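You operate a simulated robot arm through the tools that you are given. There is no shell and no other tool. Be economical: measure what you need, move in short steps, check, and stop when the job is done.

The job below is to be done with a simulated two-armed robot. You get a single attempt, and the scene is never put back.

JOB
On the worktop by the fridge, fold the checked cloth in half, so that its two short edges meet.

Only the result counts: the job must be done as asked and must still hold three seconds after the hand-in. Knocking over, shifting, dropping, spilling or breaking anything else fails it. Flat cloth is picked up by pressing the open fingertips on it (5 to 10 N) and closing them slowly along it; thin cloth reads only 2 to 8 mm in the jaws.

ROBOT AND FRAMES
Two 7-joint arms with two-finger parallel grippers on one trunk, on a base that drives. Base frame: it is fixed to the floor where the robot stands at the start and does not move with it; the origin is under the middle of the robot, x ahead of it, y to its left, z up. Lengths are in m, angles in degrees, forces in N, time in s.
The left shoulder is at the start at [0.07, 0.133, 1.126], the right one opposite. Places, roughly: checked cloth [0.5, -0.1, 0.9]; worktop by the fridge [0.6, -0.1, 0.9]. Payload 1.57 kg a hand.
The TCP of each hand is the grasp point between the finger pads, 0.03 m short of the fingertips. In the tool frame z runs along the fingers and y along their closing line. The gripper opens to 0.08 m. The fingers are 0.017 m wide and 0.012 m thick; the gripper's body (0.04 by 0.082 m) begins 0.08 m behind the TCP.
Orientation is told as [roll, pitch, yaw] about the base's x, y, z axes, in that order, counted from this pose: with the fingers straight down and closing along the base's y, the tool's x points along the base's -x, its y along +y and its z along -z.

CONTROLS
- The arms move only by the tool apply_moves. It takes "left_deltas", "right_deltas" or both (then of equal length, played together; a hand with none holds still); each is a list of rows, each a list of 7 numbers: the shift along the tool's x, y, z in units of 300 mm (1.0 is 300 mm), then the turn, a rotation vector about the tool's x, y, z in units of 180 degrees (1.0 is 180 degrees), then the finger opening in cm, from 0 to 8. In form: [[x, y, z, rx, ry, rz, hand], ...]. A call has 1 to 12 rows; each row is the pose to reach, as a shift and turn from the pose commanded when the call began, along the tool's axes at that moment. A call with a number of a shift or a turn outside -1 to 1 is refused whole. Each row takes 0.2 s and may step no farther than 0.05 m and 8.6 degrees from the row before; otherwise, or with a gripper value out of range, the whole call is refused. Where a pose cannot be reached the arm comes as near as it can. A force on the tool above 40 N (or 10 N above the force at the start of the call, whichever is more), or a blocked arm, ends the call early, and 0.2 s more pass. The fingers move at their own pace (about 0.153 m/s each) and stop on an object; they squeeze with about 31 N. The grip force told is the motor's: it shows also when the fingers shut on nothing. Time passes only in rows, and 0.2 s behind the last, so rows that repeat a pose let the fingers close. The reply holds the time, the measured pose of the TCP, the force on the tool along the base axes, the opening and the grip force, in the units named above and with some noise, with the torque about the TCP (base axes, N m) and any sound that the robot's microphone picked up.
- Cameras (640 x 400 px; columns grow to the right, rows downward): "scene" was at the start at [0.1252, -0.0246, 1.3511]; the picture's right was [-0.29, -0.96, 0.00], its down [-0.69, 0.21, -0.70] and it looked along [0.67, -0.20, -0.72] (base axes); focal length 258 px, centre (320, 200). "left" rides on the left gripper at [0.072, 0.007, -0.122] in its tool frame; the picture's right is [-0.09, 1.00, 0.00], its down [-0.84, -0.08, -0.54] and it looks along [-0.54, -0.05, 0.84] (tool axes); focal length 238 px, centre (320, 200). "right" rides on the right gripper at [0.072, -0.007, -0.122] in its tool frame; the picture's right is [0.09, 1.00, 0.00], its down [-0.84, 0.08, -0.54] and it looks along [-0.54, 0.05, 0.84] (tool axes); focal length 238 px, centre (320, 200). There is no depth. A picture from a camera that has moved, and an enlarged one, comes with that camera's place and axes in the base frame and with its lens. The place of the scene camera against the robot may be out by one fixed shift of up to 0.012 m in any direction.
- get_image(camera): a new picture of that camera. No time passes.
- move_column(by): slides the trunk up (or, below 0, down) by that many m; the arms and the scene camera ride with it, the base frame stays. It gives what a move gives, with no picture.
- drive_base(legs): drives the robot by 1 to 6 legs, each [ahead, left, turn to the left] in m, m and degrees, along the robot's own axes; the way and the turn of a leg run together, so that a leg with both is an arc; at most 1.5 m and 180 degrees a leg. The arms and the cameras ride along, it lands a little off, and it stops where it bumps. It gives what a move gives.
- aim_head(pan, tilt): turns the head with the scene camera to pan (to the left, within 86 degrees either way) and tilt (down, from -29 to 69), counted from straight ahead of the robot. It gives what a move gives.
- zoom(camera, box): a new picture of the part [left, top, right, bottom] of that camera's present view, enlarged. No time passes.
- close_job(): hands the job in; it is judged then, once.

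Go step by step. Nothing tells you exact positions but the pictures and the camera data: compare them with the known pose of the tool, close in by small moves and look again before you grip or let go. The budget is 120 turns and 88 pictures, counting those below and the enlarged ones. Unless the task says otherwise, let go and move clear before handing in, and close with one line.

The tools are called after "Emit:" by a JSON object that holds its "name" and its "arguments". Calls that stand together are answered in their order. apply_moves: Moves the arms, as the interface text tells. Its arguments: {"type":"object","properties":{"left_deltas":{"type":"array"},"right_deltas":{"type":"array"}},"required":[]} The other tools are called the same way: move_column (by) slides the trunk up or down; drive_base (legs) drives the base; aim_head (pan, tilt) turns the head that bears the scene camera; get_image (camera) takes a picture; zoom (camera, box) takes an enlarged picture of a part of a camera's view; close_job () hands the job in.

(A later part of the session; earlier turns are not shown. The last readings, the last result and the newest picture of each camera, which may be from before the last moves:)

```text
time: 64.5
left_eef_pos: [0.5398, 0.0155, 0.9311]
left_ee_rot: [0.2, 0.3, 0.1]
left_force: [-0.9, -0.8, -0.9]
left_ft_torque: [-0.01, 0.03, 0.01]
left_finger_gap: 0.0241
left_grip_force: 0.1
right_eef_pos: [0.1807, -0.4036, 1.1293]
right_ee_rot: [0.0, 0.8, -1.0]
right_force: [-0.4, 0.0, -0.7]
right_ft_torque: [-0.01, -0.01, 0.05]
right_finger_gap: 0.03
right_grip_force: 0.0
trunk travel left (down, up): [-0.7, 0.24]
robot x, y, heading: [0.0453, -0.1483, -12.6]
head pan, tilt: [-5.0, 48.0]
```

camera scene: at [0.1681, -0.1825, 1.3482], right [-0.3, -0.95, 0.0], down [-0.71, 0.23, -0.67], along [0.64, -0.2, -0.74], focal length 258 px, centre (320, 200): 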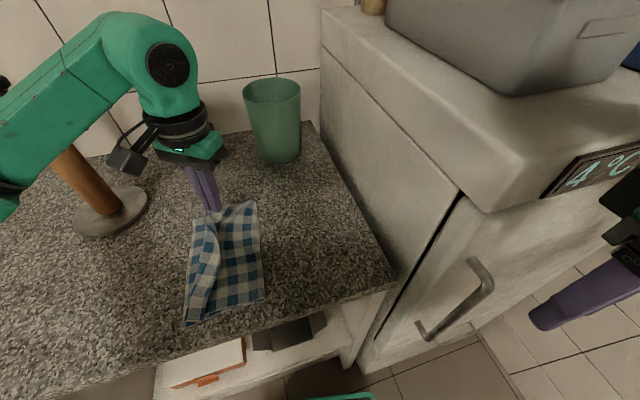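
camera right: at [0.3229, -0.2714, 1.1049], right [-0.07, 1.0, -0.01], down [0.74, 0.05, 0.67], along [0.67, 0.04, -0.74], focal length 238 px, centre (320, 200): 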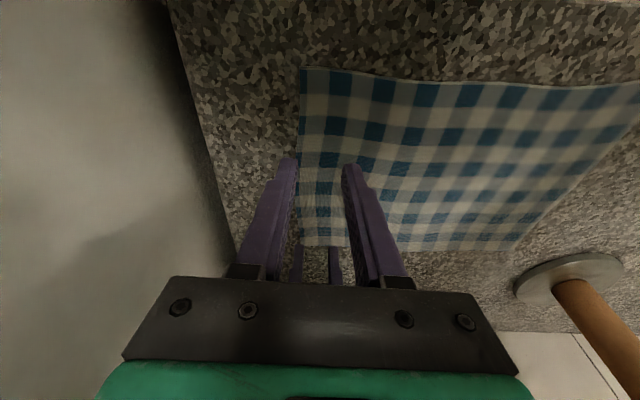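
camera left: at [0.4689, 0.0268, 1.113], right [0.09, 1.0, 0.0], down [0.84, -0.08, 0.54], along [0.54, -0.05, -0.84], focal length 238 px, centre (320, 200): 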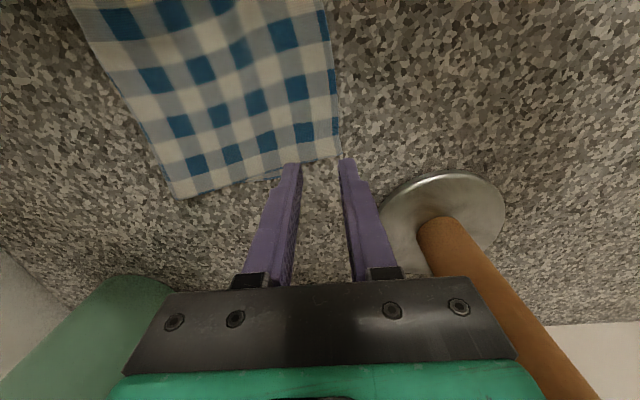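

Emit:
{"name": "apply_moves", "arguments": {"left_deltas": [[0, 0, 0.005, 0, 0, 0, 2.4]]}}

```text
time: 64.9
left_eef_pos: [0.5403, 0.0128, 0.9314]
left_ee_rot: [0.3, 0.1, 0.1]
left_force: [0.3, -0.4, 3.8]
left_ft_torque: [0.02, -0.03, 0.01]
left_finger_gap: 0.0242
left_grip_force: 0.1
right_eef_pos: [0.1791, -0.4045, 1.1286]
right_ee_rot: [0.2, 0.9, -1.1]
right_force: [0.6, 0.5, -0.4]
right_ft_torque: [0.01, -0.01, -0.03]
right_finger_gap: 0.0298
right_grip_force: 0.0
trunk travel left (down, up): [-0.7, 0.24]
robot x, y, heading: [0.0489, -0.1479, -12.6]
head pan, tilt: [-5.0, 48.0]
```

Contact is starting at 3.8 N. I'll press a little more and close.

Emit:
{"name": "apply_moves", "arguments": {"left_deltas": [[0, 0, 0.003, 0, 0, 0, 2.4], [0, 0, 0.004, 0, 0, 0, 2.1], [0, 0, 0.004, 0, 0, 0, 1.8], [0, 0, 0.004, 0, 0, 0, 1.5], [0, 0, 0.003, 0, 0, 0, 1.2], [0, 0, 0.001, 0, 0, 0, 0.9], [0, 0, 0, 0, 0, 0, 0.6], [0, 0, -0.001, 0, 0, 0, 0.3], [0, 0, -0.001, 0, 0, 0, 0], [0, 0, -0.001, 0, 0, 0, 0]]}}

Emit:
{"name": "zoom", "arguments": {"camera": "left", "box": [220, 80, 420, 205]}}

```text
time: 67.1
left_eef_pos: [0.5386, 0.0125, 0.9313]
left_ee_rot: [0.2, 0.1, 0.1]
left_force: [-1.8, 0.4, 9.2]
left_ft_torque: [0.02, 0.01, 0.03]
left_finger_gap: 0.0023
left_grip_force: 23.4
right_eef_pos: [0.1807, -0.4033, 1.1275]
right_ee_rot: [0.2, 0.8, -1.1]
right_force: [-0.2, -0.2, 0.1]
right_ft_torque: [0.02, 0.01, 0.01]
right_finger_gap: 0.0298
right_grip_force: 0.1
trunk travel left (down, up): [-0.7, 0.24]
robot x, y, heading: [0.045, -0.1479, -12.7]
head pan, tilt: [-5.0, 48.0]
```

```text
3.20 times, centred on (320, 142) of left
camera zoom: at [0.4677, 0.0197, 1.0547], right [0.09, 1.0, 0.0], down [0.84, -0.08, 0.54], along [0.54, -0.05, -0.84], focal length 763 px, centre (320, 384)
```

zoom: 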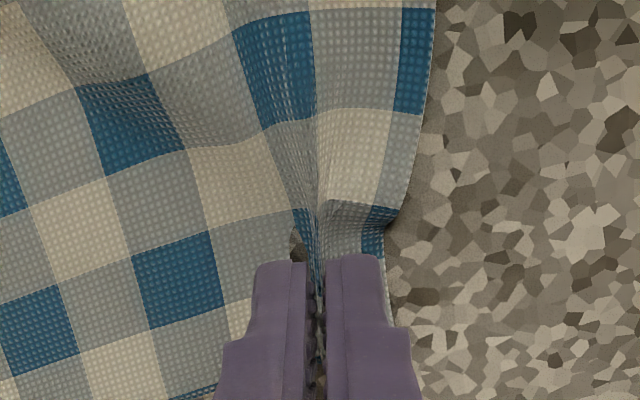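

The corner is gripped. I'll lift it 4 cm, shift it back over A, and lower.

Emit:
{"name": "apply_moves", "arguments": {"left_deltas": [[0, -0.01, -0.08, 0, 0, 0, 0], [-0.02, -0.07, -0.14, 0, 0, 0, 0], [-0.05, -0.16, -0.15, 0, 0, 0, 0], [-0.067, -0.24, -0.12, 0, 0, 0, 0], [-0.067, -0.255, -0.03, 0, 0, 0, 0]]}}

Emit:
{"name": "get_image", "arguments": {"camera": "left"}}

Emit:
{"name": "zoom", "arguments": {"camera": "scene", "box": [110, 160, 330, 340]}}

```text
time: 68.3
left_eef_pos: [0.5615, -0.0633, 0.9382]
left_ee_rot: [0.1, 0.2, 0.1]
left_force: [-0.1, 0.2, 1.5]
left_ft_torque: [-0.03, 0.0, -0.05]
left_finger_gap: 0.0022
left_grip_force: 23.5
right_eef_pos: [0.1815, -0.4035, 1.128]
right_ee_rot: [0.1, 1.0, -1.2]
right_force: [0.2, 0.2, -0.2]
right_ft_torque: [-0.04, -0.03, -0.01]
right_finger_gap: 0.0298
right_grip_force: 0.0
trunk travel left (down, up): [-0.7, 0.24]
robot x, y, heading: [0.0472, -0.1456, -12.6]
head pan, tilt: [-5.0, 48.0]
```

```text
32 pictures are left
camera left: at [0.4899, -0.0567, 1.0624], right [0.09, 1.0, 0.0], down [0.84, -0.08, 0.54], along [0.54, -0.05, -0.84], focal length 238 px, centre (320, 200)
```

left: 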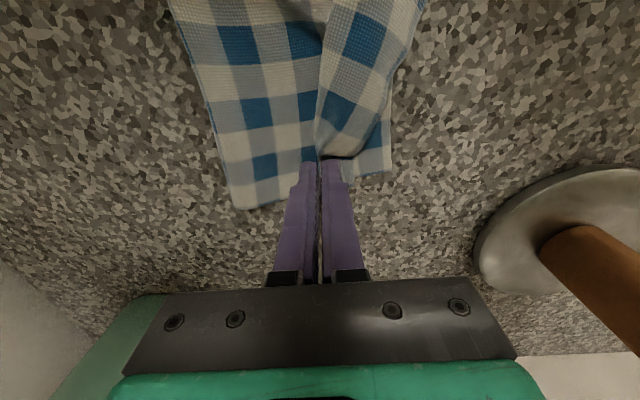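

```text
2.22 times, centred on (220, 250) of scene
camera zoom: at [0.168, -0.183, 1.3482], right [-0.3, -0.95, 0.0], down [-0.71, 0.23, -0.67], along [0.64, -0.2, -0.74], focal length 574 px, centre (542, 89)
```

zoom: 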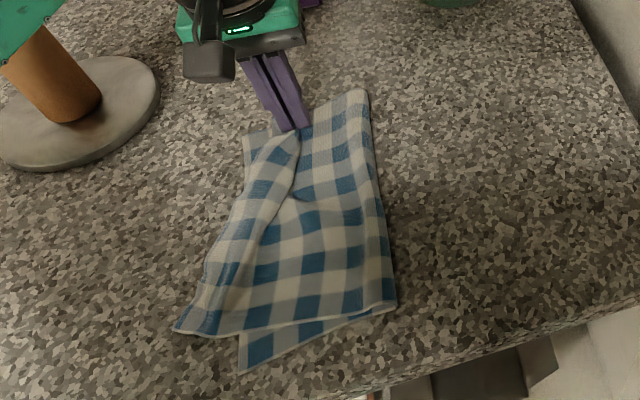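

Lower corner A is visible at (0.572, -0.011). I'll shift the pinch slightly left and let go.

Emit:
{"name": "apply_moves", "arguments": {"left_deltas": [[-0.01, 0.03, 0, 0, 0, 0, 0], [-0.01, 0.03, 0.008, 0, 0, 0, 0.6], [-0.01, 0.03, 0, 0, 0, 0, 1.2], [-0.01, 0.03, -0.05, 0, 0, 0, 1.8], [-0.01, 0.08, -0.17, 0, 0, 0, 2.4], [0.1, 0.15, -0.28, 0, 0, 0, 2.4], [0.22, 0.25, -0.3, 0, 0, 0, 2.4]]}}

Emit:
{"name": "get_image", "arguments": {"camera": "left"}}

Emit:
{"name": "zoom", "arguments": {"camera": "scene", "box": [110, 160, 330, 340]}}

```text
refused: row 6 steps farther than a row can; nothing moved
```

```text
30 pictures are left
camera left: at [0.4899, -0.0567, 1.0624], right [0.09, 1.0, 0.0], down [0.84, -0.08, 0.54], along [0.54, -0.05, -0.84], focal length 238 px, centre (320, 200)
```

left: 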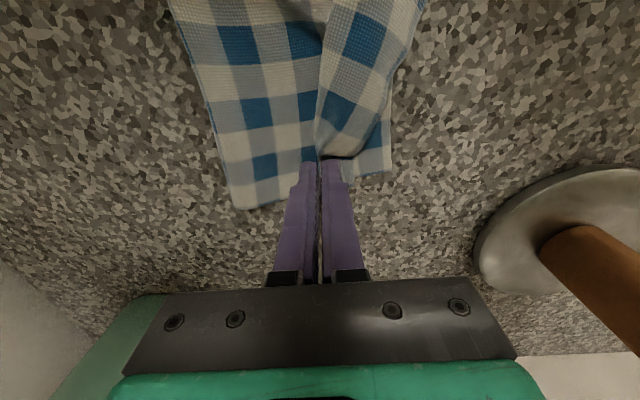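

```text
2.22 times, centred on (220, 250) of scene
camera zoom: at [0.168, -0.183, 1.3482], right [-0.3, -0.95, 0.0], down [-0.71, 0.23, -0.67], along [0.64, -0.2, -0.74], focal length 574 px, centre (542, 89)
```

zoom: 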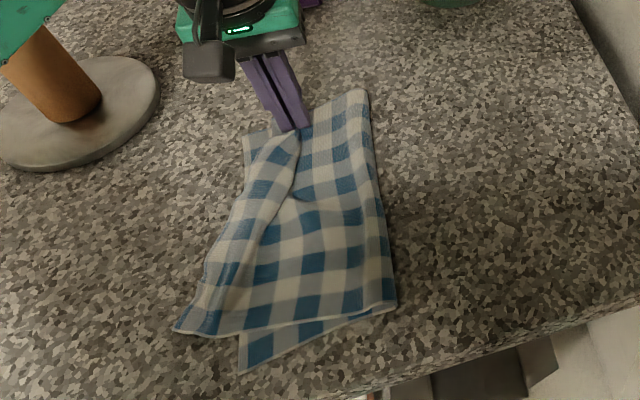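

Emit:
{"name": "apply_moves", "arguments": {"left_deltas": [[0, 0.03, 0, 0, 0, 0, 0], [0, 0.03, 0.008, 0, 0, 0, 0.6], [0, 0.03, 0, 0, 0, 0, 1.2], [0, 0.03, -0.05, 0, 0, 0, 1.8], [0, 0.08, -0.17, 0, 0, 0, 2.4], [0.08, 0.13, -0.25, 0, 0, 0, 2.4], [0.2, 0.2, -0.28, 0, 0, 0, 2.4], [0.32, 0.27, -0.28, 0, 0, 0, 2.4]]}}

Emit:
{"name": "get_image", "arguments": {"camera": "left"}}

```text
time: 70.1
left_eef_pos: [0.4613, 0.0203, 1.0227]
left_ee_rot: [0.2, 0.3, 0.1]
left_force: [0.4, 0.2, -0.5]
left_ft_torque: [0.0, -0.04, 0.02]
left_finger_gap: 0.0239
left_grip_force: 0.0
right_eef_pos: [0.1786, -0.4034, 1.1305]
right_ee_rot: [0.0, 0.8, -1.2]
right_force: [-0.7, 0.7, 0.9]
right_ft_torque: [-0.05, -0.03, 0.03]
right_finger_gap: 0.0298
right_grip_force: 0.1
trunk travel left (down, up): [-0.7, 0.24]
robot x, y, heading: [0.048, -0.1469, -12.7]
head pan, tilt: [-5.0, 48.0]
```

```text
28 pictures are left
camera left: at [0.3898, 0.0271, 1.1464], right [0.09, 1.0, 0.0], down [0.84, -0.08, 0.54], along [0.54, -0.05, -0.84], focal length 238 px, centre (320, 200)
```

left: 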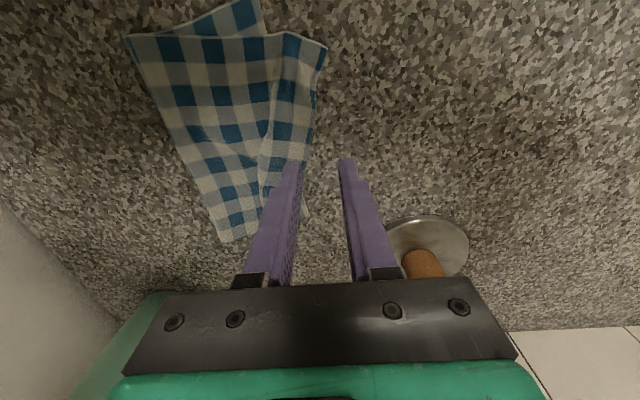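

B is released. Now to the near corner C again, at about (0.391, 0.032). I'll move over it.

Emit:
{"name": "apply_moves", "arguments": {"left_deltas": [[0.1, -0.02, 0, 0, 0, 0, 2.4], [0.197, -0.037, 0.05, 0, 0, 0, 2.4], [0.197, -0.037, 0.125, 0, 0, 0, 2.4]]}}

Emit:
{"name": "get_image", "arguments": {"camera": "left"}}

Emit:
{"name": "zoom", "arguments": {"camera": "scene", "box": [110, 160, 330, 340]}}

```text
time: 70.9
left_eef_pos: [0.4059, 0.0066, 0.9869]
left_ee_rot: [0.1, 0.3, 0.1]
left_force: [0.1, -0.7, 0.3]
left_ft_torque: [0.01, 0.0, -0.01]
left_finger_gap: 0.0239
left_grip_force: 0.1
right_eef_pos: [0.1825, -0.4035, 1.1291]
right_ee_rot: [0.1, 0.8, -1.1]
right_force: [0.6, 1.0, -1.0]
right_ft_torque: [-0.01, 0.01, 0.01]
right_finger_gap: 0.0301
right_grip_force: 0.1
trunk travel left (down, up): [-0.7, 0.24]
robot x, y, heading: [0.0476, -0.1494, -12.7]
head pan, tilt: [-5.0, 48.0]
```

```text
27 pictures are left
camera left: at [0.3346, 0.0129, 1.1099], right [0.09, 1.0, 0.0], down [0.84, -0.08, 0.54], along [0.54, -0.05, -0.84], focal length 238 px, centre (320, 200)
```

left: 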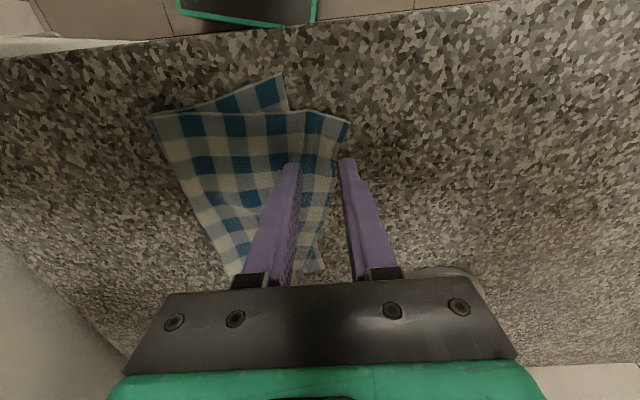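

```text
2.22 times, centred on (220, 250) of scene
camera zoom: at [0.169, -0.1835, 1.3481], right [-0.3, -0.95, 0.0], down [-0.71, 0.23, -0.67], along [0.64, -0.2, -0.74], focal length 574 px, centre (542, 89)
```

zoom: 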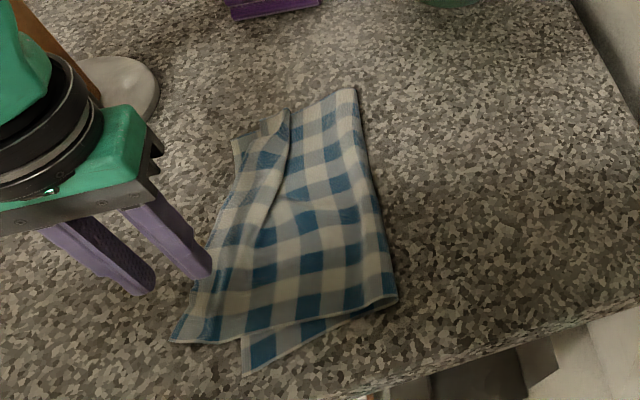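

I'm directly above the grip spot for C. I'll descend until contact.

Emit:
{"name": "apply_moves", "arguments": {"left_deltas": [[0, 0, 0.08, 0, 0, 0, 2.4], [0, 0, 0.15, 0, 0, 0, 2.4], [0, 0, 0.178, 0, 0, 0, 2.4], [0, 0, 0.185, 0, 0, 0, 2.4]]}}

```text
time: 71.9
left_eef_pos: [0.4054, 0.0056, 0.9318]
left_ee_rot: [0.1, 0.1, 0.0]
left_force: [0.1, 0.1, 5.2]
left_ft_torque: [-0.09, -0.06, 0.03]
left_finger_gap: 0.0236
left_grip_force: 0.1
right_eef_pos: [0.1807, -0.4044, 1.1279]
right_ee_rot: [0.0, 0.8, -1.1]
right_force: [0.2, 0.1, 0.1]
right_ft_torque: [-0.01, 0.01, 0.01]
right_finger_gap: 0.0301
right_grip_force: 0.1
trunk travel left (down, up): [-0.7, 0.24]
robot x, y, heading: [0.049, -0.1454, -12.4]
head pan, tilt: [-5.0, 48.0]
```

Emit:
{"name": "apply_moves", "arguments": {"left_deltas": [[0, 0, 0.003, 0.006, 0, 0, 2.4], [0, 0, 0.004, 0.006, 0, 0, 2.1], [0, 0, 0.004, 0.006, 0, 0, 1.8], [0, 0, 0.004, 0.006, 0, 0, 1.5], [0, 0, 0.003, 0.006, 0, 0, 1.2], [0, 0, 0.001, 0.006, 0, 0, 0.9], [0, 0, 0, 0.006, 0, 0, 0.6], [0, 0, -0.001, 0.006, 0, 0, 0.3], [0, 0, -0.001, 0.006, 0, 0, 0], [0, 0, -0.001, 0.006, 0, 0, 0]]}}

```text
time: 74.1
left_eef_pos: [0.4064, 0.0061, 0.9329]
left_ee_rot: [-0.8, 0.2, 0.0]
left_force: [-0.1, 0.6, 3.4]
left_ft_torque: [-0.02, 0.02, -0.04]
left_finger_gap: 0.002
left_grip_force: 23.8
right_eef_pos: [0.1797, -0.4035, 1.1287]
right_ee_rot: [0.1, 0.8, -1.1]
right_force: [-0.7, -0.1, 0.7]
right_ft_torque: [0.01, 0.04, 0.0]
right_finger_gap: 0.0301
right_grip_force: 0.2
trunk travel left (down, up): [-0.7, 0.24]
robot x, y, heading: [0.0463, -0.1486, -12.9]
head pan, tilt: [-5.0, 48.0]
```

Gripped at 2 mm. I'll carry it back over D and lower.

Emit:
{"name": "apply_moves", "arguments": {"left_deltas": [[0, -0.02, -0.07, 0, 0, 0, 0], [0.04, -0.09, -0.12, 0, 0, 0, 0], [0.09, -0.17, -0.12, 0, 0, 0, 0], [0.137, -0.225, -0.08, 0, 0, 0, 0], [0.137, -0.225, -0.02, 0, 0, 0, 0]]}}

Emit:
{"name": "get_image", "arguments": {"camera": "left"}}

```text
time: 75.3
left_eef_pos: [0.3648, -0.0599, 0.9395]
left_ee_rot: [-1.0, 0.2, 0.0]
left_force: [0.2, -0.2, 0.4]
left_ft_torque: [-0.02, 0.01, 0.03]
left_finger_gap: 0.0023
left_grip_force: 23.9
right_eef_pos: [0.181, -0.4037, 1.1294]
right_ee_rot: [0.1, 0.9, -1.1]
right_force: [-0.7, -0.7, 0.5]
right_ft_torque: [-0.06, 0.03, 0.0]
right_finger_gap: 0.0302
right_grip_force: 0.0
trunk travel left (down, up): [-0.7, 0.24]
robot x, y, heading: [0.0473, -0.1475, -12.7]
head pan, tilt: [-5.0, 48.0]
```

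```text
25 pictures are left
camera left: at [0.2943, -0.051, 1.0622], right [0.09, 1.0, -0.02], down [0.84, -0.07, 0.54], along [0.54, -0.06, -0.84], focal length 238 px, centre (320, 200)
```

left: 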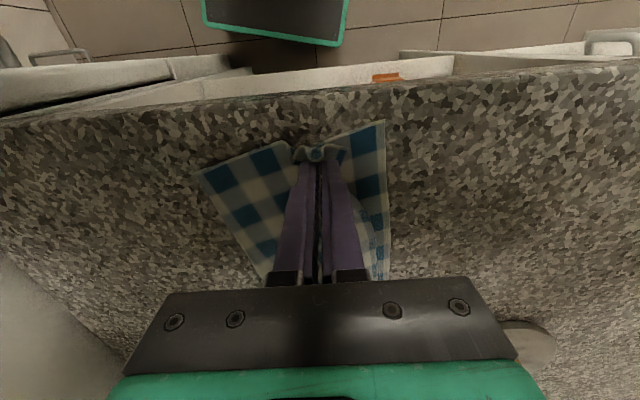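

The corner is just inside D. I'll nudge about 1 cm towards the front edge, release, and back away.

Emit:
{"name": "apply_moves", "arguments": {"left_deltas": [[0.03, 0.01, 0, 0, 0, 0, 0], [0.03, 0.01, 0.006, 0, 0, 0, 0.6], [0.03, 0.01, 0, 0, 0, 0, 1.2], [0.03, 0.01, -0.06, 0, 0, 0, 1.8], [0.03, 0.06, -0.18, 0, 0, 0, 2.4], [0.03, 0.16, -0.28, 0, 0, 0, 2.4], [0.03, 0.3, -0.32, 0, 0, 0, 2.4], [0.03, 0.44, -0.32, 0, 0, 0, 2.4]]}}

Emit:
{"name": "get_image", "arguments": {"camera": "left"}}

Emit:
{"name": "zoom", "arguments": {"camera": "scene", "box": [130, 180, 330, 340]}}

```text
time: 77.1
left_eef_pos: [0.3553, 0.0735, 1.0339]
left_ee_rot: [-1.0, 0.1, -0.1]
left_force: [-0.4, 0.3, 0.1]
left_ft_torque: [-0.04, -0.03, 0.01]
left_finger_gap: 0.0241
left_grip_force: 0.0
right_eef_pos: [0.1782, -0.4033, 1.1291]
right_ee_rot: [0.1, 0.8, -1.2]
right_force: [0.7, -0.6, 0.2]
right_ft_torque: [0.02, -0.05, 0.03]
right_finger_gap: 0.03
right_grip_force: 0.1
trunk travel left (down, up): [-0.7, 0.24]
robot x, y, heading: [0.0453, -0.1443, -12.6]
head pan, tilt: [-5.0, 48.0]
```

```text
24 pictures are left
camera left: at [0.2834, 0.0831, 1.1569], right [0.09, 1.0, -0.02], down [0.84, -0.07, 0.54], along [0.54, -0.07, -0.84], focal length 238 px, centre (320, 200)
```

left: 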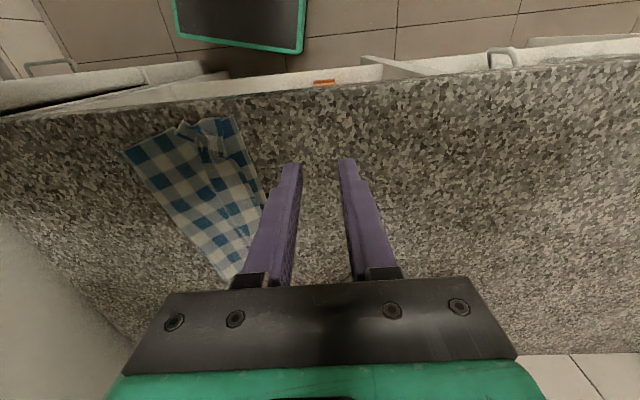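

```text
2.50 times, centred on (230, 260) of scene
camera zoom: at [0.1653, -0.1836, 1.3484], right [-0.3, -0.95, 0.0], down [-0.71, 0.23, -0.67], along [0.64, -0.2, -0.74], focal length 646 px, centre (545, 50)
```

zoom: 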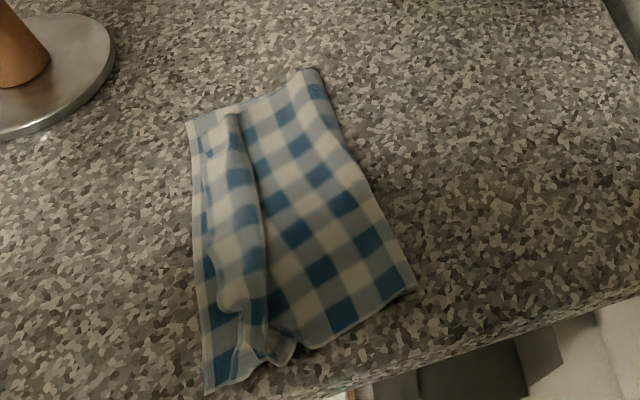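

The edges are now within about 2 cm, with a ridge of slack in the top layer. I'll zoom in closer before smoothing.

Emit:
{"name": "zoom", "arguments": {"camera": "scene", "box": [180, 215, 280, 335]}}

```text
3.33 times, centred on (230, 275) of scene
camera zoom: at [0.1653, -0.1836, 1.3484], right [-0.3, -0.95, 0.0], down [-0.71, 0.23, -0.67], along [0.64, -0.2, -0.74], focal length 861 px, centre (620, -50)
```

zoom: 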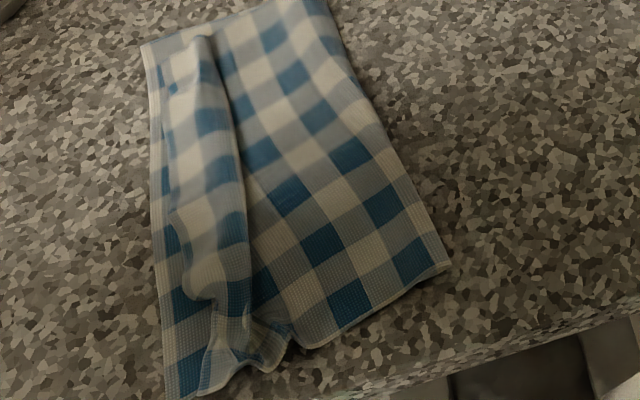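

The top layer holds a long ridge of slack, so I'll push that wrinkle sideways with closed fingertips towards the crease. That should roll the crease outward without sliding the lower layer. Far end first.

Emit:
{"name": "apply_moves", "arguments": {"left_deltas": [[-0.13, -0.06, 0, 0, 0, 0, 0], [-0.26, -0.12, 0, 0, 0, 0, 0], [-0.39, -0.18, 0.03, 0, 0, 0, 0], [-0.5, -0.25, 0.1, 0, 0, 0, 0], [-0.543, -0.268, 0.2, 0, 0, 0, 0], [-0.543, -0.268, 0.29, 0, 0, 0, 0], [-0.543, -0.268, 0.325, 0, 0, 0, 0]]}}

Emit:
{"name": "zoom", "arguments": {"camera": "left", "box": [160, 0, 480, 220]}}

```text
time: 78.7
left_eef_pos: [0.518, -0.0076, 0.9368]
left_ee_rot: [-0.9, 0.3, 0.0]
left_force: [-0.4, 0.1, -1.0]
left_ft_torque: [0.02, -0.04, 0.0]
left_finger_gap: 0.0
left_grip_force: 20.9
right_eef_pos: [0.1818, -0.4036, 1.1284]
right_ee_rot: [0.2, 0.9, -1.1]
right_force: [0.7, -0.3, -0.8]
right_ft_torque: [0.02, -0.01, 0.0]
right_finger_gap: 0.0297
right_grip_force: 0.0
trunk travel left (down, up): [-0.7, 0.24]
robot x, y, heading: [0.0434, -0.1461, -12.5]
head pan, tilt: [-5.0, 48.0]
```

```text
1.82 times, centred on (320, 110) of left
camera zoom: at [0.4478, 0.0005, 1.0594], right [0.09, 1.0, -0.02], down [0.84, -0.07, 0.54], along [0.54, -0.06, -0.84], focal length 433 px, centre (320, 364)
```

zoom: 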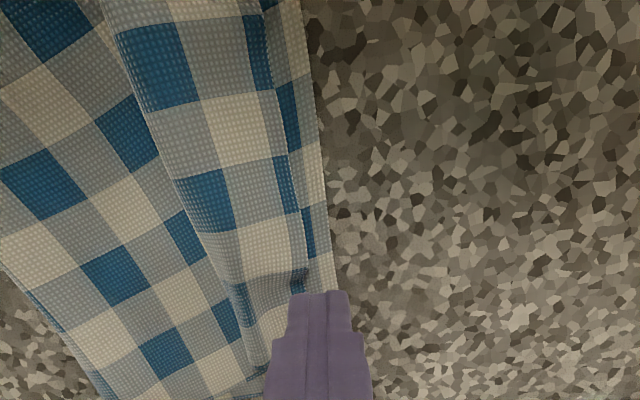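

At the far end the edges are within about 1 cm. The slack is a pleat in the top layer with its lip near y≈-0.055. I'll pinch the lip at mid-width, lift it slightly and shift it towards the crease to unfold it.

Emit:
{"name": "apply_moves", "arguments": {"left_deltas": [[0, 0, -0.1, 0, 0, 0, 0], [0.08, -0.08, -0.1, 0.005, 0, 0, 2.4], [0.16, -0.157, -0.08, 0.005, 0, 0, 2.4], [0.16, -0.157, -0.01, 0.005, 0, 0, 2.4], [0.16, -0.157, 0.005, 0.005, 0, 0, 2.4]]}}

Emit:
{"name": "zoom", "arguments": {"camera": "left", "box": [160, 0, 480, 220]}}

```text
time: 79.9
left_eef_pos: [0.4696, -0.0561, 0.9358]
left_ee_rot: [-1.7, 0.2, 0.1]
left_force: [-0.8, 1.5, -0.1]
left_ft_torque: [-0.03, 0.03, -0.01]
left_finger_gap: 0.024
left_grip_force: 0.0
right_eef_pos: [0.1816, -0.4046, 1.129]
right_ee_rot: [0.1, 0.9, -1.2]
right_force: [-0.1, -0.9, 0.4]
right_ft_torque: [-0.03, 0.01, 0.03]
right_finger_gap: 0.0302
right_grip_force: 0.1
trunk travel left (down, up): [-0.7, 0.24]
robot x, y, heading: [0.0449, -0.1495, -12.7]
head pan, tilt: [-5.0, 48.0]
```

```text
1.82 times, centred on (320, 110) of left
camera zoom: at [0.3994, -0.0452, 1.0587], right [0.09, 1.0, -0.03], down [0.84, -0.06, 0.54], along [0.54, -0.08, -0.84], focal length 433 px, centre (320, 364)
```

zoom: 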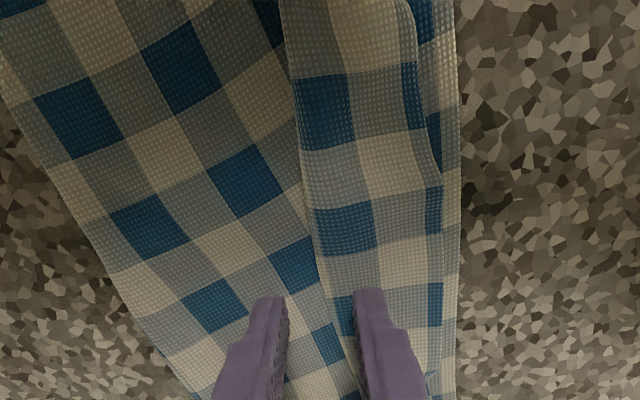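

The lip is between the fingers. I'll press lightly and close.

Emit:
{"name": "apply_moves", "arguments": {"left_deltas": [[0, 0, 0.006, 0.005, 0, 0, 2.4], [0, 0, 0.008, 0.005, 0, 0, 2.1], [0, 0, 0.008, 0.005, 0, 0, 1.8], [0, 0, 0.007, 0.005, 0, 0, 1.5], [0, 0, 0.006, 0.005, 0, 0, 1.2], [0, 0, 0.004, 0.005, 0, 0, 0.9], [0, 0, 0.002, 0.005, 0, 0, 0.6], [0, 0, 0, 0.005, 0, 0, 0.3], [0, 0, 0, 0.005, 0, 0, 0], [0, 0, 0, 0.005, 0, 0, 0]]}}

Emit:
{"name": "zoom", "arguments": {"camera": "left", "box": [160, 0, 480, 220]}}

```text
time: 82.1
left_eef_pos: [0.4698, -0.0562, 0.9366]
left_ee_rot: [-2.7, 0.2, 0.0]
left_force: [0.5, 1.0, -0.3]
left_ft_torque: [-0.01, -0.01, -0.04]
left_finger_gap: 0.0
left_grip_force: 21.6
right_eef_pos: [0.1815, -0.4042, 1.1294]
right_ee_rot: [0.1, 1.0, -1.1]
right_force: [0.8, -0.1, -0.6]
right_ft_torque: [0.0, 0.0, 0.03]
right_finger_gap: 0.0301
right_grip_force: 0.1
trunk travel left (down, up): [-0.7, 0.24]
robot x, y, heading: [0.044, -0.1473, -12.6]
head pan, tilt: [-5.0, 48.0]
```

```text
1.82 times, centred on (320, 110) of left
camera zoom: at [0.3992, -0.0435, 1.0586], right [0.09, 0.99, -0.05], down [0.84, -0.05, 0.54], along [0.54, -0.09, -0.84], focal length 433 px, centre (320, 364)
```

zoom: 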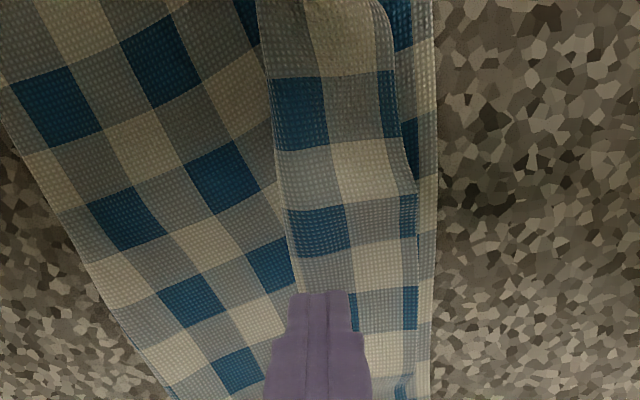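

No catch, the pressure was too low. I'll open, shift a little right, and press to about 8 N.

Emit:
{"name": "apply_moves", "arguments": {"left_deltas": [[0, -0.02, -0.015, -0.008, 0, 0, 2.4], [0, -0.02, 0.002, -0.008, 0, 0, 2.4], [0, -0.02, 0.011, -0.008, 0, 0, 2.4]]}}

```text
time: 82.9
left_eef_pos: [0.4718, -0.0629, 0.9341]
left_ee_rot: [-1.3, 0.2, 0.1]
left_force: [0.9, 0.3, 4.5]
left_ft_torque: [0.06, 0.0, -0.04]
left_finger_gap: 0.0239
left_grip_force: 0.5
right_eef_pos: [0.1794, -0.4036, 1.1287]
right_ee_rot: [0.2, 0.7, -1.1]
right_force: [-0.3, 1.0, -0.9]
right_ft_torque: [0.04, -0.03, 0.05]
right_finger_gap: 0.0299
right_grip_force: 0.0
trunk travel left (down, up): [-0.7, 0.24]
robot x, y, heading: [0.045, -0.1469, -12.7]
head pan, tilt: [-5.0, 48.0]
```

Emit:
{"name": "apply_moves", "arguments": {"left_deltas": [[0, 0, 0.003, -0.008, 0, 0, 2.4], [0, 0, 0.004, -0.008, 0, 0, 2.1], [0, 0, 0.004, -0.008, 0, 0, 1.8], [0, 0, 0.004, -0.008, 0, 0, 1.5], [0, 0, 0.003, -0.008, 0, 0, 1.2], [0, 0, 0.002, -0.008, 0, 0, 0.9], [0, 0, 0.001, -0.008, 0, 0, 0.6], [0, 0, 0, -0.008, 0, 0, 0.3], [0, 0, 0, -0.008, 0, 0, 0], [0, 0, 0, -0.008, 0, 0, 0]]}}

```text
time: 85.1
left_eef_pos: [0.4699, -0.0622, 0.9329]
left_ee_rot: [0.3, 0.2, 0.0]
left_force: [0.3, 1.9, 8.0]
left_ft_torque: [0.11, 0.0, -0.01]
left_finger_gap: 0.0019
left_grip_force: 23.7
right_eef_pos: [0.179, -0.4032, 1.1286]
right_ee_rot: [0.1, 0.8, -1.0]
right_force: [0.1, 0.3, 0.4]
right_ft_torque: [-0.02, -0.01, -0.01]
right_finger_gap: 0.0301
right_grip_force: 0.0
trunk travel left (down, up): [-0.7, 0.24]
robot x, y, heading: [0.0469, -0.1491, -12.7]
head pan, tilt: [-5.0, 48.0]
```

I have a grip at 1.9 mm. I'll lift 3 cm while moving slightly towards the crease, and look.

Emit:
{"name": "apply_moves", "arguments": {"left_deltas": [[0, 0, -0.05, 0, 0, 0, 0], [0, -0.03, -0.1, 0, 0, 0, 0], [0, -0.07, -0.11, 0, 0, 0, 0]]}}

Emit:
{"name": "zoom", "arguments": {"camera": "scene", "box": [160, 200, 300, 335]}}

```text
time: 85.9
left_eef_pos: [0.472, -0.0837, 0.965]
left_ee_rot: [0.2, 0.3, 0.1]
left_force: [0.1, -0.6, -0.6]
left_ft_torque: [-0.04, 0.02, -0.01]
left_finger_gap: 0.0013
left_grip_force: 23.3
right_eef_pos: [0.1816, -0.405, 1.1289]
right_ee_rot: [0.3, 1.0, -1.2]
right_force: [0.3, 0.1, -0.2]
right_ft_torque: [-0.03, 0.0, 0.02]
right_finger_gap: 0.0299
right_grip_force: 0.0
trunk travel left (down, up): [-0.7, 0.24]
robot x, y, heading: [0.0471, -0.1462, -12.8]
head pan, tilt: [-5.0, 48.0]
```

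```text
2.96 times, centred on (230, 268) of scene
camera zoom: at [0.1684, -0.1843, 1.3481], right [-0.3, -0.95, 0.0], down [-0.71, 0.23, -0.67], along [0.64, -0.2, -0.74], focal length 766 px, centre (587, 0)
```

zoom: 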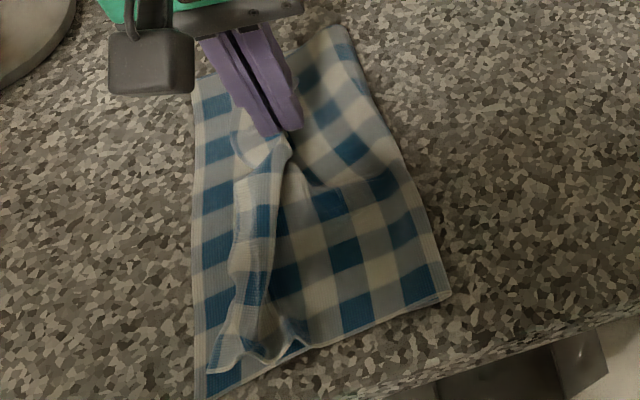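

Emit:
{"name": "apply_moves", "arguments": {"left_deltas": [[0, -0.02, 0.05, 0, 0, 0, 0], [0, -0.02, 0.09, 0, 0, 0, 0], [0, -0.02, 0.09, 0, 0, 0, 0.6], [0, -0.02, 0.08, 0, 0, 0, 1.2], [0, -0.02, 0.02, 0, 0, 0, 1.8], [0, 0, -0.1, 0, 0, 0, 2.4], [0, 0.1, -0.2, 0, 0, 0, 2.4], [0, 0.22, -0.25, 0, 0, 0, 2.4], [0, 0.35, -0.25, 0, 0, 0, 2.4]]}}

Emit:
{"name": "zoom", "arguments": {"camera": "scene", "box": [160, 200, 300, 335]}}

```text
time: 87.9
left_eef_pos: [0.4714, 0.023, 1.0413]
left_ee_rot: [0.0, 0.1, 0.0]
left_force: [-0.1, 0.6, -0.2]
left_ft_torque: [-0.03, 0.02, -0.03]
left_finger_gap: 0.0241
left_grip_force: 0.0
right_eef_pos: [0.1803, -0.4031, 1.1296]
right_ee_rot: [0.1, 0.8, -1.2]
right_force: [0.4, 0.1, 0.9]
right_ft_torque: [-0.02, -0.01, 0.02]
right_finger_gap: 0.0303
right_grip_force: 0.0
trunk travel left (down, up): [-0.7, 0.24]
robot x, y, heading: [0.0461, -0.1462, -12.8]
head pan, tilt: [-5.0, 48.0]
```

```text
2.96 times, centred on (230, 268) of scene
camera zoom: at [0.1673, -0.1819, 1.3483], right [-0.3, -0.95, 0.0], down [-0.71, 0.22, -0.67], along [0.64, -0.2, -0.74], focal length 766 px, centre (587, 0)
```

zoom: 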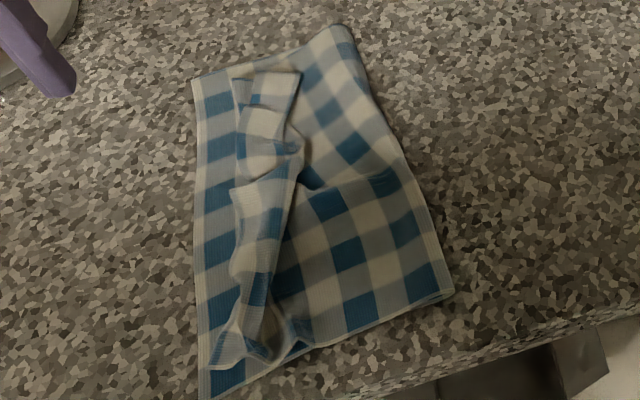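

The crease has moved out to about the middle. Now the top edge sits 2–3 cm inside the lower one, with slack in a pleat, so I'll pinch the top far corner and pull it outward.

Emit:
{"name": "apply_moves", "arguments": {"left_deltas": [[-0.1, -0.1, 0.02, 0, 0, 0, 2.4], [-0.2, -0.2, 0.07, 0, 0, 0, 2.4], [-0.215, -0.303, 0.15, 0, 0, 0, 2.4], [-0.215, -0.303, 0.26, 0, 0, 0, 2.4], [-0.215, -0.303, 0.325, 0, 0, 0, 2.4]]}}

Emit:
{"name": "zoom", "arguments": {"camera": "left", "box": [160, 0, 480, 220]}}

```text
time: 89.1
left_eef_pos: [0.5347, -0.0692, 0.9423]
left_ee_rot: [0.1, 0.2, 0.1]
left_force: [0.2, -0.3, -0.7]
left_ft_torque: [-0.01, 0.0, 0.01]
left_finger_gap: 0.0239
left_grip_force: 0.0
right_eef_pos: [0.1817, -0.4038, 1.1299]
right_ee_rot: [0.1, 0.9, -1.1]
right_force: [0.0, 0.1, 0.2]
right_ft_torque: [0.03, 0.01, 0.02]
right_finger_gap: 0.0301
right_grip_force: 0.0
trunk travel left (down, up): [-0.7, 0.24]
robot x, y, heading: [0.0479, -0.1506, -12.6]
head pan, tilt: [-5.0, 48.0]
```

```text
1.82 times, centred on (320, 110) of left
camera zoom: at [0.4638, -0.0636, 1.0658], right [0.09, 1.0, 0.0], down [0.84, -0.08, 0.54], along [0.54, -0.05, -0.84], focal length 433 px, centre (320, 364)
```

zoom: 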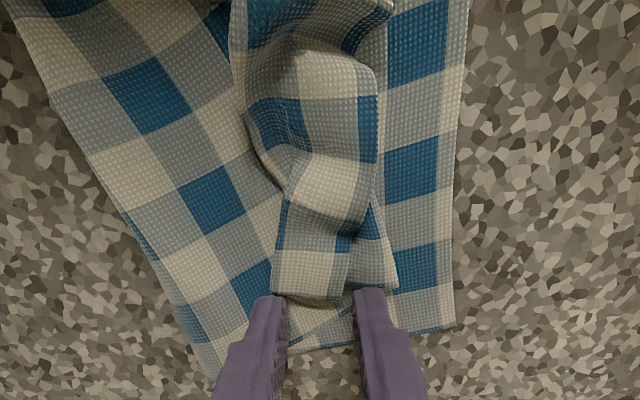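

The far part of the crease is still short, at y≈-0.123, and the slack sits in the pleat. I'll pinch the top layer near the far crease and pull it outward, away from the edges, so the pleat opens and the crease moves out.

Emit:
{"name": "apply_moves", "arguments": {"left_deltas": [[0, 0, -0.06, 0, 0, 0, 2.4], [0, -0.06, -0.08, 0, 0, 0, 2.4], [0, -0.11, -0.05, 0, 0, 0, 2.4], [0, -0.11, 0.01, 0, 0, 0, 2.4], [0, -0.11, 0.027, 0, 0, 0, 2.4]]}}

```text
time: 90.3
left_eef_pos: [0.5349, -0.1032, 0.9351]
left_ee_rot: [0.2, 0.3, 0.0]
left_force: [-0.4, 0.3, 0.8]
left_ft_torque: [-0.02, 0.0, -0.01]
left_finger_gap: 0.0242
left_grip_force: 0.1
right_eef_pos: [0.1822, -0.4043, 1.1284]
right_ee_rot: [0.2, 0.9, -1.0]
right_force: [-0.6, -0.7, 0.4]
right_ft_torque: [0.01, -0.02, -0.02]
right_finger_gap: 0.0298
right_grip_force: 0.1
trunk travel left (down, up): [-0.7, 0.24]
robot x, y, heading: [0.0467, -0.148, -12.9]
head pan, tilt: [-5.0, 48.0]
```

Emit:
{"name": "apply_moves", "arguments": {"left_deltas": [[0, 0, 0.006, 0, 0, 0, 2.4], [0, 0, 0.009, 0, 0, 0, 2.4]]}}

```text
time: 90.9
left_eef_pos: [0.5343, -0.1022, 0.933]
left_ee_rot: [0.2, 0.2, 0.1]
left_force: [2.1, 0.2, 9.7]
left_ft_torque: [0.23, -0.01, -0.06]
left_finger_gap: 0.0244
left_grip_force: 0.6
right_eef_pos: [0.1788, -0.4043, 1.1291]
right_ee_rot: [0.2, 0.8, -1.1]
right_force: [-0.7, -0.2, 0.1]
right_ft_torque: [0.02, 0.01, 0.0]
right_finger_gap: 0.0299
right_grip_force: 0.1
trunk travel left (down, up): [-0.7, 0.24]
robot x, y, heading: [0.047, -0.1477, -12.7]
head pan, tilt: [-5.0, 48.0]
```

Pressure is 9.7 N on the left finger, so I'll balance it with a slight tilt and close.

Emit:
{"name": "apply_moves", "arguments": {"left_deltas": [[0, 0, 0.001, -0.012, 0, 0, 2.4], [0, 0, 0.002, -0.012, 0, 0, 2.1], [0, 0, 0.003, -0.012, 0, 0, 1.8], [0, 0, 0.003, -0.012, 0, 0, 1.5], [0, 0, 0.002, -0.012, 0, 0, 1.2], [0, 0, 0.001, -0.012, 0, 0, 0.9], [0, 0, 0, -0.012, 0, 0, 0.6], [0, 0, -0.001, -0.012, 0, 0, 0.3], [0, 0, -0.001, -0.012, 0, 0, 0], [0, 0, -0.001, -0.012, 0, 0, 0]]}}

```text
time: 93.1
left_eef_pos: [0.5346, -0.1019, 0.9328]
left_ee_rot: [2.5, 0.2, 0.1]
left_force: [-1.2, 0.5, 8.4]
left_ft_torque: [0.1, 0.09, -0.02]
left_finger_gap: 0.0024
left_grip_force: 23.7
right_eef_pos: [0.1794, -0.4042, 1.1295]
right_ee_rot: [0.1, 0.8, -1.1]
right_force: [-0.4, -0.6, -0.8]
right_ft_torque: [0.02, 0.0, -0.02]
right_finger_gap: 0.0299
right_grip_force: 0.0
trunk travel left (down, up): [-0.7, 0.24]
robot x, y, heading: [0.0477, -0.1464, -12.8]
head pan, tilt: [-5.0, 48.0]
```

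Gripped. I'll lift slightly, pull 4.5 cm outward, lower, and check.

Emit:
{"name": "apply_moves", "arguments": {"left_deltas": [[0, -0.01, -0.05, 0, 0, 0, 0], [0, -0.06, -0.07, 0, 0, 0, 0], [0, -0.11, -0.07, 0, 0, 0, 0], [0, -0.15, -0.06, 0, 0, 0, 0], [0, -0.15, -0.02, 0, 0, 0, 0]]}}

Emit:
{"name": "zoom", "arguments": {"camera": "left", "box": [160, 0, 480, 220]}}

```text
time: 94.3
left_eef_pos: [0.5336, -0.1466, 0.9377]
left_ee_rot: [2.3, 0.2, 0.1]
left_force: [-0.6, -0.9, 4.2]
left_ft_torque: [-0.08, 0.02, 0.02]
left_finger_gap: 0.0023
left_grip_force: 23.9
right_eef_pos: [0.1809, -0.4036, 1.1294]
right_ee_rot: [0.0, 0.8, -1.1]
right_force: [-0.6, -0.2, 1.4]
right_ft_torque: [0.0, 0.02, 0.01]
right_finger_gap: 0.03
right_grip_force: 0.2
trunk travel left (down, up): [-0.7, 0.24]
robot x, y, heading: [0.0438, -0.1483, -12.4]
head pan, tilt: [-5.0, 48.0]
```

```text
1.82 times, centred on (320, 110) of left
camera zoom: at [0.4629, -0.1453, 1.0606], right [0.09, 0.99, 0.04], down [0.84, -0.1, 0.54], along [0.54, -0.02, -0.84], focal length 433 px, centre (320, 364)
```

zoom: 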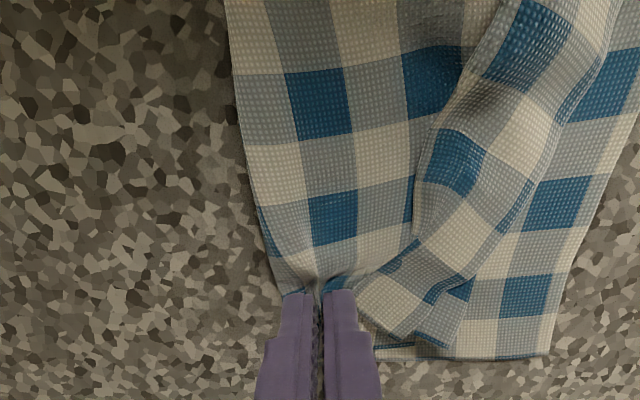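

The crease moved outward. I'll release here and then look at the whole cloth before pulling the top edge out over the lower one.

Emit:
{"name": "apply_moves", "arguments": {"left_deltas": [[0, 0, 0.008, 0, 0, 0, 0], [0, 0, 0.008, 0, 0, 0, 0.6], [0, 0, 0, 0, 0, 0, 1.2], [0, 0, -0.05, 0, 0, 0, 1.8], [0, 0.05, -0.16, -0.005, 0, 0, 2.4], [0, 0.15, -0.22, -0.005, 0, 0, 2.4], [0, 0.3, -0.25, 0.013, 0, 0, 2.4], [0, 0.45, -0.25, 0.013, 0, 0, 2.4]]}}

Emit:
{"name": "zoom", "arguments": {"camera": "scene", "box": [160, 200, 320, 335]}}

```text
time: 96.1
left_eef_pos: [0.5358, -0.0156, 1.0175]
left_ee_rot: [-0.1, 0.3, -0.1]
left_force: [0.0, 0.3, -0.4]
left_ft_torque: [-0.05, -0.02, 0.0]
left_finger_gap: 0.0238
left_grip_force: 0.1
right_eef_pos: [0.1806, -0.4031, 1.1285]
right_ee_rot: [0.0, 0.7, -1.1]
right_force: [-0.8, 0.8, 1.0]
right_ft_torque: [-0.03, -0.03, 0.03]
right_finger_gap: 0.0298
right_grip_force: 0.1
trunk travel left (down, up): [-0.7, 0.24]
robot x, y, heading: [0.0471, -0.1473, -12.9]
head pan, tilt: [-5.0, 48.0]
```

```text
2.96 times, centred on (240, 268) of scene
camera zoom: at [0.1673, -0.1819, 1.3483], right [-0.3, -0.95, 0.0], down [-0.71, 0.22, -0.67], along [0.64, -0.2, -0.74], focal length 766 px, centre (557, 0)
```

zoom: 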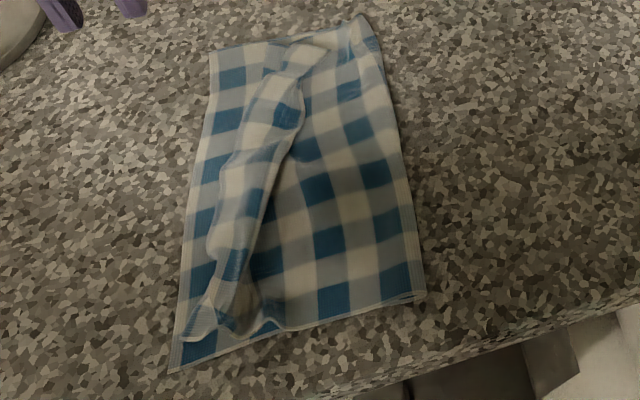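

The crease is now straight and near the middle. The near corner is within 2 cm and the far one is short by about 4 cm. I'll look at corner B from the hand camera.

Emit:
{"name": "zoom", "arguments": {"camera": "left", "box": [140, 40, 340, 200]}}

```text
2.50 times, centred on (240, 120) of left
camera zoom: at [0.4642, -0.0073, 1.1411], right [0.09, 1.0, 0.0], down [0.84, -0.08, 0.54], along [0.54, -0.05, -0.84], focal length 596 px, centre (520, 400)
```

zoom: 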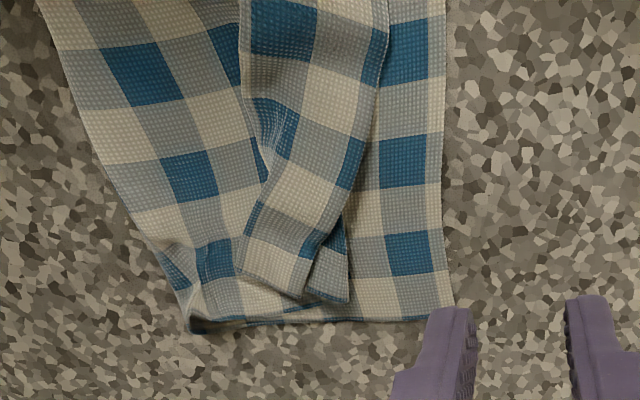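

B is at (0.562, -0.092) and A at (0.567, -0.047). I'll pinch just inside B and pull it outward.

Emit:
{"name": "apply_moves", "arguments": {"left_deltas": [[-0.02, -0.12, 0, 0, 0, 0, 2.0], [-0.04, -0.24, 0.03, 0, 0, 0, 2.0], [-0.04, -0.32, 0.12, 0, 0, 0, 2.0], [-0.04, -0.32, 0.22, 0, 0, 0, 2.0], [-0.04, -0.32, 0.275, 0, 0, 0, 2.0], [-0.04, -0.32, 0.284, 0, 0, 0, 2.0]]}}

```text
time: 97.5
left_eef_pos: [0.548, -0.1134, 0.9326]
left_ee_rot: [-0.1, 0.2, 0.1]
left_force: [1.8, -0.4, 7.6]
left_ft_torque: [0.0, 0.0, -0.04]
left_finger_gap: 0.0198
left_grip_force: 0.1
right_eef_pos: [0.1797, -0.4048, 1.1293]
right_ee_rot: [0.2, 0.8, -1.2]
right_force: [-0.4, -0.2, 0.6]
right_ft_torque: [0.02, 0.03, -0.01]
right_finger_gap: 0.03
right_grip_force: 0.1
trunk travel left (down, up): [-0.7, 0.24]
robot x, y, heading: [0.0476, -0.1441, -12.5]
head pan, tilt: [-5.0, 48.0]
```

Balanced pressure at 7.6 N. I'll close slowly, then lift a little and pull outward.

Emit:
{"name": "apply_moves", "arguments": {"left_deltas": [[0, 0, 0.001, 0, 0, 0, 1.8], [0, 0, 0.002, 0, 0, 0, 1.5], [0, 0, 0.002, 0, 0, 0, 1.2], [0, 0, 0.001, 0, 0, 0, 0.9], [0, 0, 0, 0, 0, 0, 0.6], [0, 0, -0.001, 0, 0, 0, 0.3], [0, 0, -0.001, 0, 0, 0, 0], [0, 0, -0.001, 0, 0, 0, 0], [0, 0, -0.05, 0, 0, 0, 0], [-0.01, 0.05, -0.09, 0, 0, 0, 0], [-0.02, 0.12, -0.09, 0, 0, 0, 0], [-0.02, 0.14, -0.04, 0, 0, 0, 0]]}}

Emit:
{"name": "zoom", "arguments": {"camera": "left", "box": [160, 0, 480, 220]}}

```text
time: 100.1
left_eef_pos: [0.5527, -0.0693, 0.9454]
left_ee_rot: [0.0, 0.3, 0.1]
left_force: [0.3, 1.1, 0.5]
left_ft_torque: [0.05, -0.02, -0.02]
left_finger_gap: 0.0018
left_grip_force: 24.1
right_eef_pos: [0.1812, -0.4043, 1.1286]
right_ee_rot: [0.1, 0.8, -1.1]
right_force: [-0.5, 0.8, 0.8]
right_ft_torque: [0.01, -0.01, -0.03]
right_finger_gap: 0.0298
right_grip_force: 0.0
trunk travel left (down, up): [-0.7, 0.24]
robot x, y, heading: [0.043, -0.1441, -12.6]
head pan, tilt: [-5.0, 48.0]
```

```text
1.82 times, centred on (320, 110) of left
camera zoom: at [0.4817, -0.0623, 1.0687], right [0.09, 1.0, 0.0], down [0.84, -0.08, 0.54], along [0.54, -0.05, -0.84], focal length 433 px, centre (320, 364)
```

zoom: 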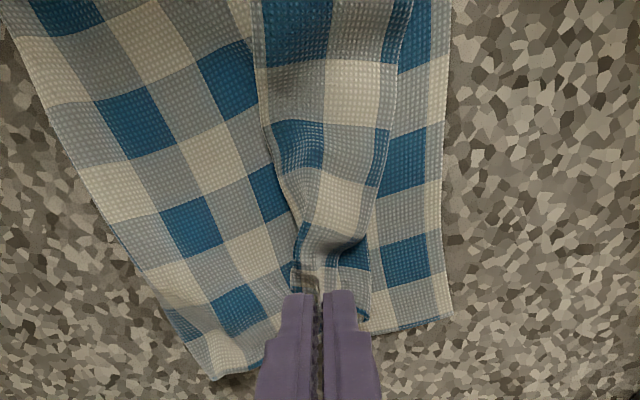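

The bottom layer followed because the pleat itself was held in the pinch. I'll release and re-grip a bit nearer to me, on the top strip outside the pleat only.

Emit:
{"name": "apply_moves", "arguments": {"left_deltas": [[0, 0, 0.03, 0, 0, 0, 0], [0, 0, 0.03, 0, 0, 0, 0.6], [0, 0, 0.02, 0, 0, 0, 1.2], [0, 0, -0.04, 0, 0, 0, 1.8], [0.04, 0, -0.14, 0, 0, 0, 1.6], [0.14, 0.02, -0.18, 0, 0, 0, 1.6], [0.2, 0.04, -0.18, 0, 0, 0, 1.6]]}}

Emit:
{"name": "get_image", "arguments": {"camera": "left"}}

```text
time: 101.7
left_eef_pos: [0.4927, -0.0593, 0.9976]
left_ee_rot: [0.1, 0.3, 0.1]
left_force: [-0.3, -0.4, 0.3]
left_ft_torque: [0.01, -0.01, -0.02]
left_finger_gap: 0.016
left_grip_force: 0.1
right_eef_pos: [0.1809, -0.4035, 1.129]
right_ee_rot: [0.2, 0.8, -1.1]
right_force: [-0.4, -0.7, 0.1]
right_ft_torque: [-0.06, 0.03, -0.04]
right_finger_gap: 0.0298
right_grip_force: 0.1
trunk travel left (down, up): [-0.7, 0.24]
robot x, y, heading: [0.045, -0.1463, -12.9]
head pan, tilt: [-5.0, 48.0]
```

```text
11 pictures are left
camera left: at [0.4211, -0.0508, 1.1227], right [0.09, 1.0, 0.0], down [0.84, -0.08, 0.54], along [0.54, -0.05, -0.84], focal length 238 px, centre (320, 200)
```

left: 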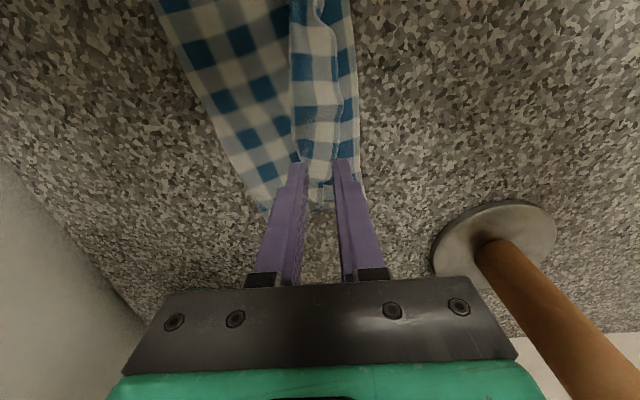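

At mid-length the top edge is only about 1.5 cm inside the lower edge. I'll pinch the top strip near x≈0.46 and ease it outward.

Emit:
{"name": "apply_moves", "arguments": {"left_deltas": [[0.08, 0.015, 0.05, 0, 0, 0, 1.6], [0.08, 0.015, 0.15, 0, 0, 0, 1.6], [0.08, 0.015, 0.2, 0, 0, 0, 1.6], [0.08, 0.015, 0.212, 0, 0, 0, 1.6]]}}

```text
time: 102.7
left_eef_pos: [0.4705, -0.0525, 0.9356]
left_ee_rot: [0.0, 0.3, 0.0]
left_force: [0.0, 0.1, 0.0]
left_ft_torque: [0.0, 0.01, -0.01]
left_finger_gap: 0.016
left_grip_force: 0.1
right_eef_pos: [0.1805, -0.4044, 1.129]
right_ee_rot: [0.2, 0.8, -1.0]
right_force: [0.2, 0.1, 0.0]
right_ft_torque: [-0.02, -0.01, 0.03]
right_finger_gap: 0.0299
right_grip_force: 0.1
trunk travel left (down, up): [-0.7, 0.24]
robot x, y, heading: [0.0457, -0.1494, -12.9]
head pan, tilt: [-5.0, 48.0]
```

Emit:
{"name": "apply_moves", "arguments": {"left_deltas": [[0, 0, 0.006, 0, 0, 0, 1.6], [0, 0, 0.01, 0, 0, 0, 1.6]]}}

```text
time: 103.3
left_eef_pos: [0.4693, -0.0535, 0.9334]
left_ee_rot: [-0.1, 0.1, 0.1]
left_force: [0.8, 1.3, 8.0]
left_ft_torque: [-0.09, -0.02, 0.05]
left_finger_gap: 0.0158
left_grip_force: 0.1
right_eef_pos: [0.1803, -0.4048, 1.1295]
right_ee_rot: [0.2, 0.8, -1.0]
right_force: [-0.6, -0.8, 1.3]
right_ft_torque: [0.02, 0.01, 0.0]
right_finger_gap: 0.0299
right_grip_force: 0.0
trunk travel left (down, up): [-0.7, 0.24]
robot x, y, heading: [0.0442, -0.1496, -12.8]
head pan, tilt: [-5.0, 48.0]
```

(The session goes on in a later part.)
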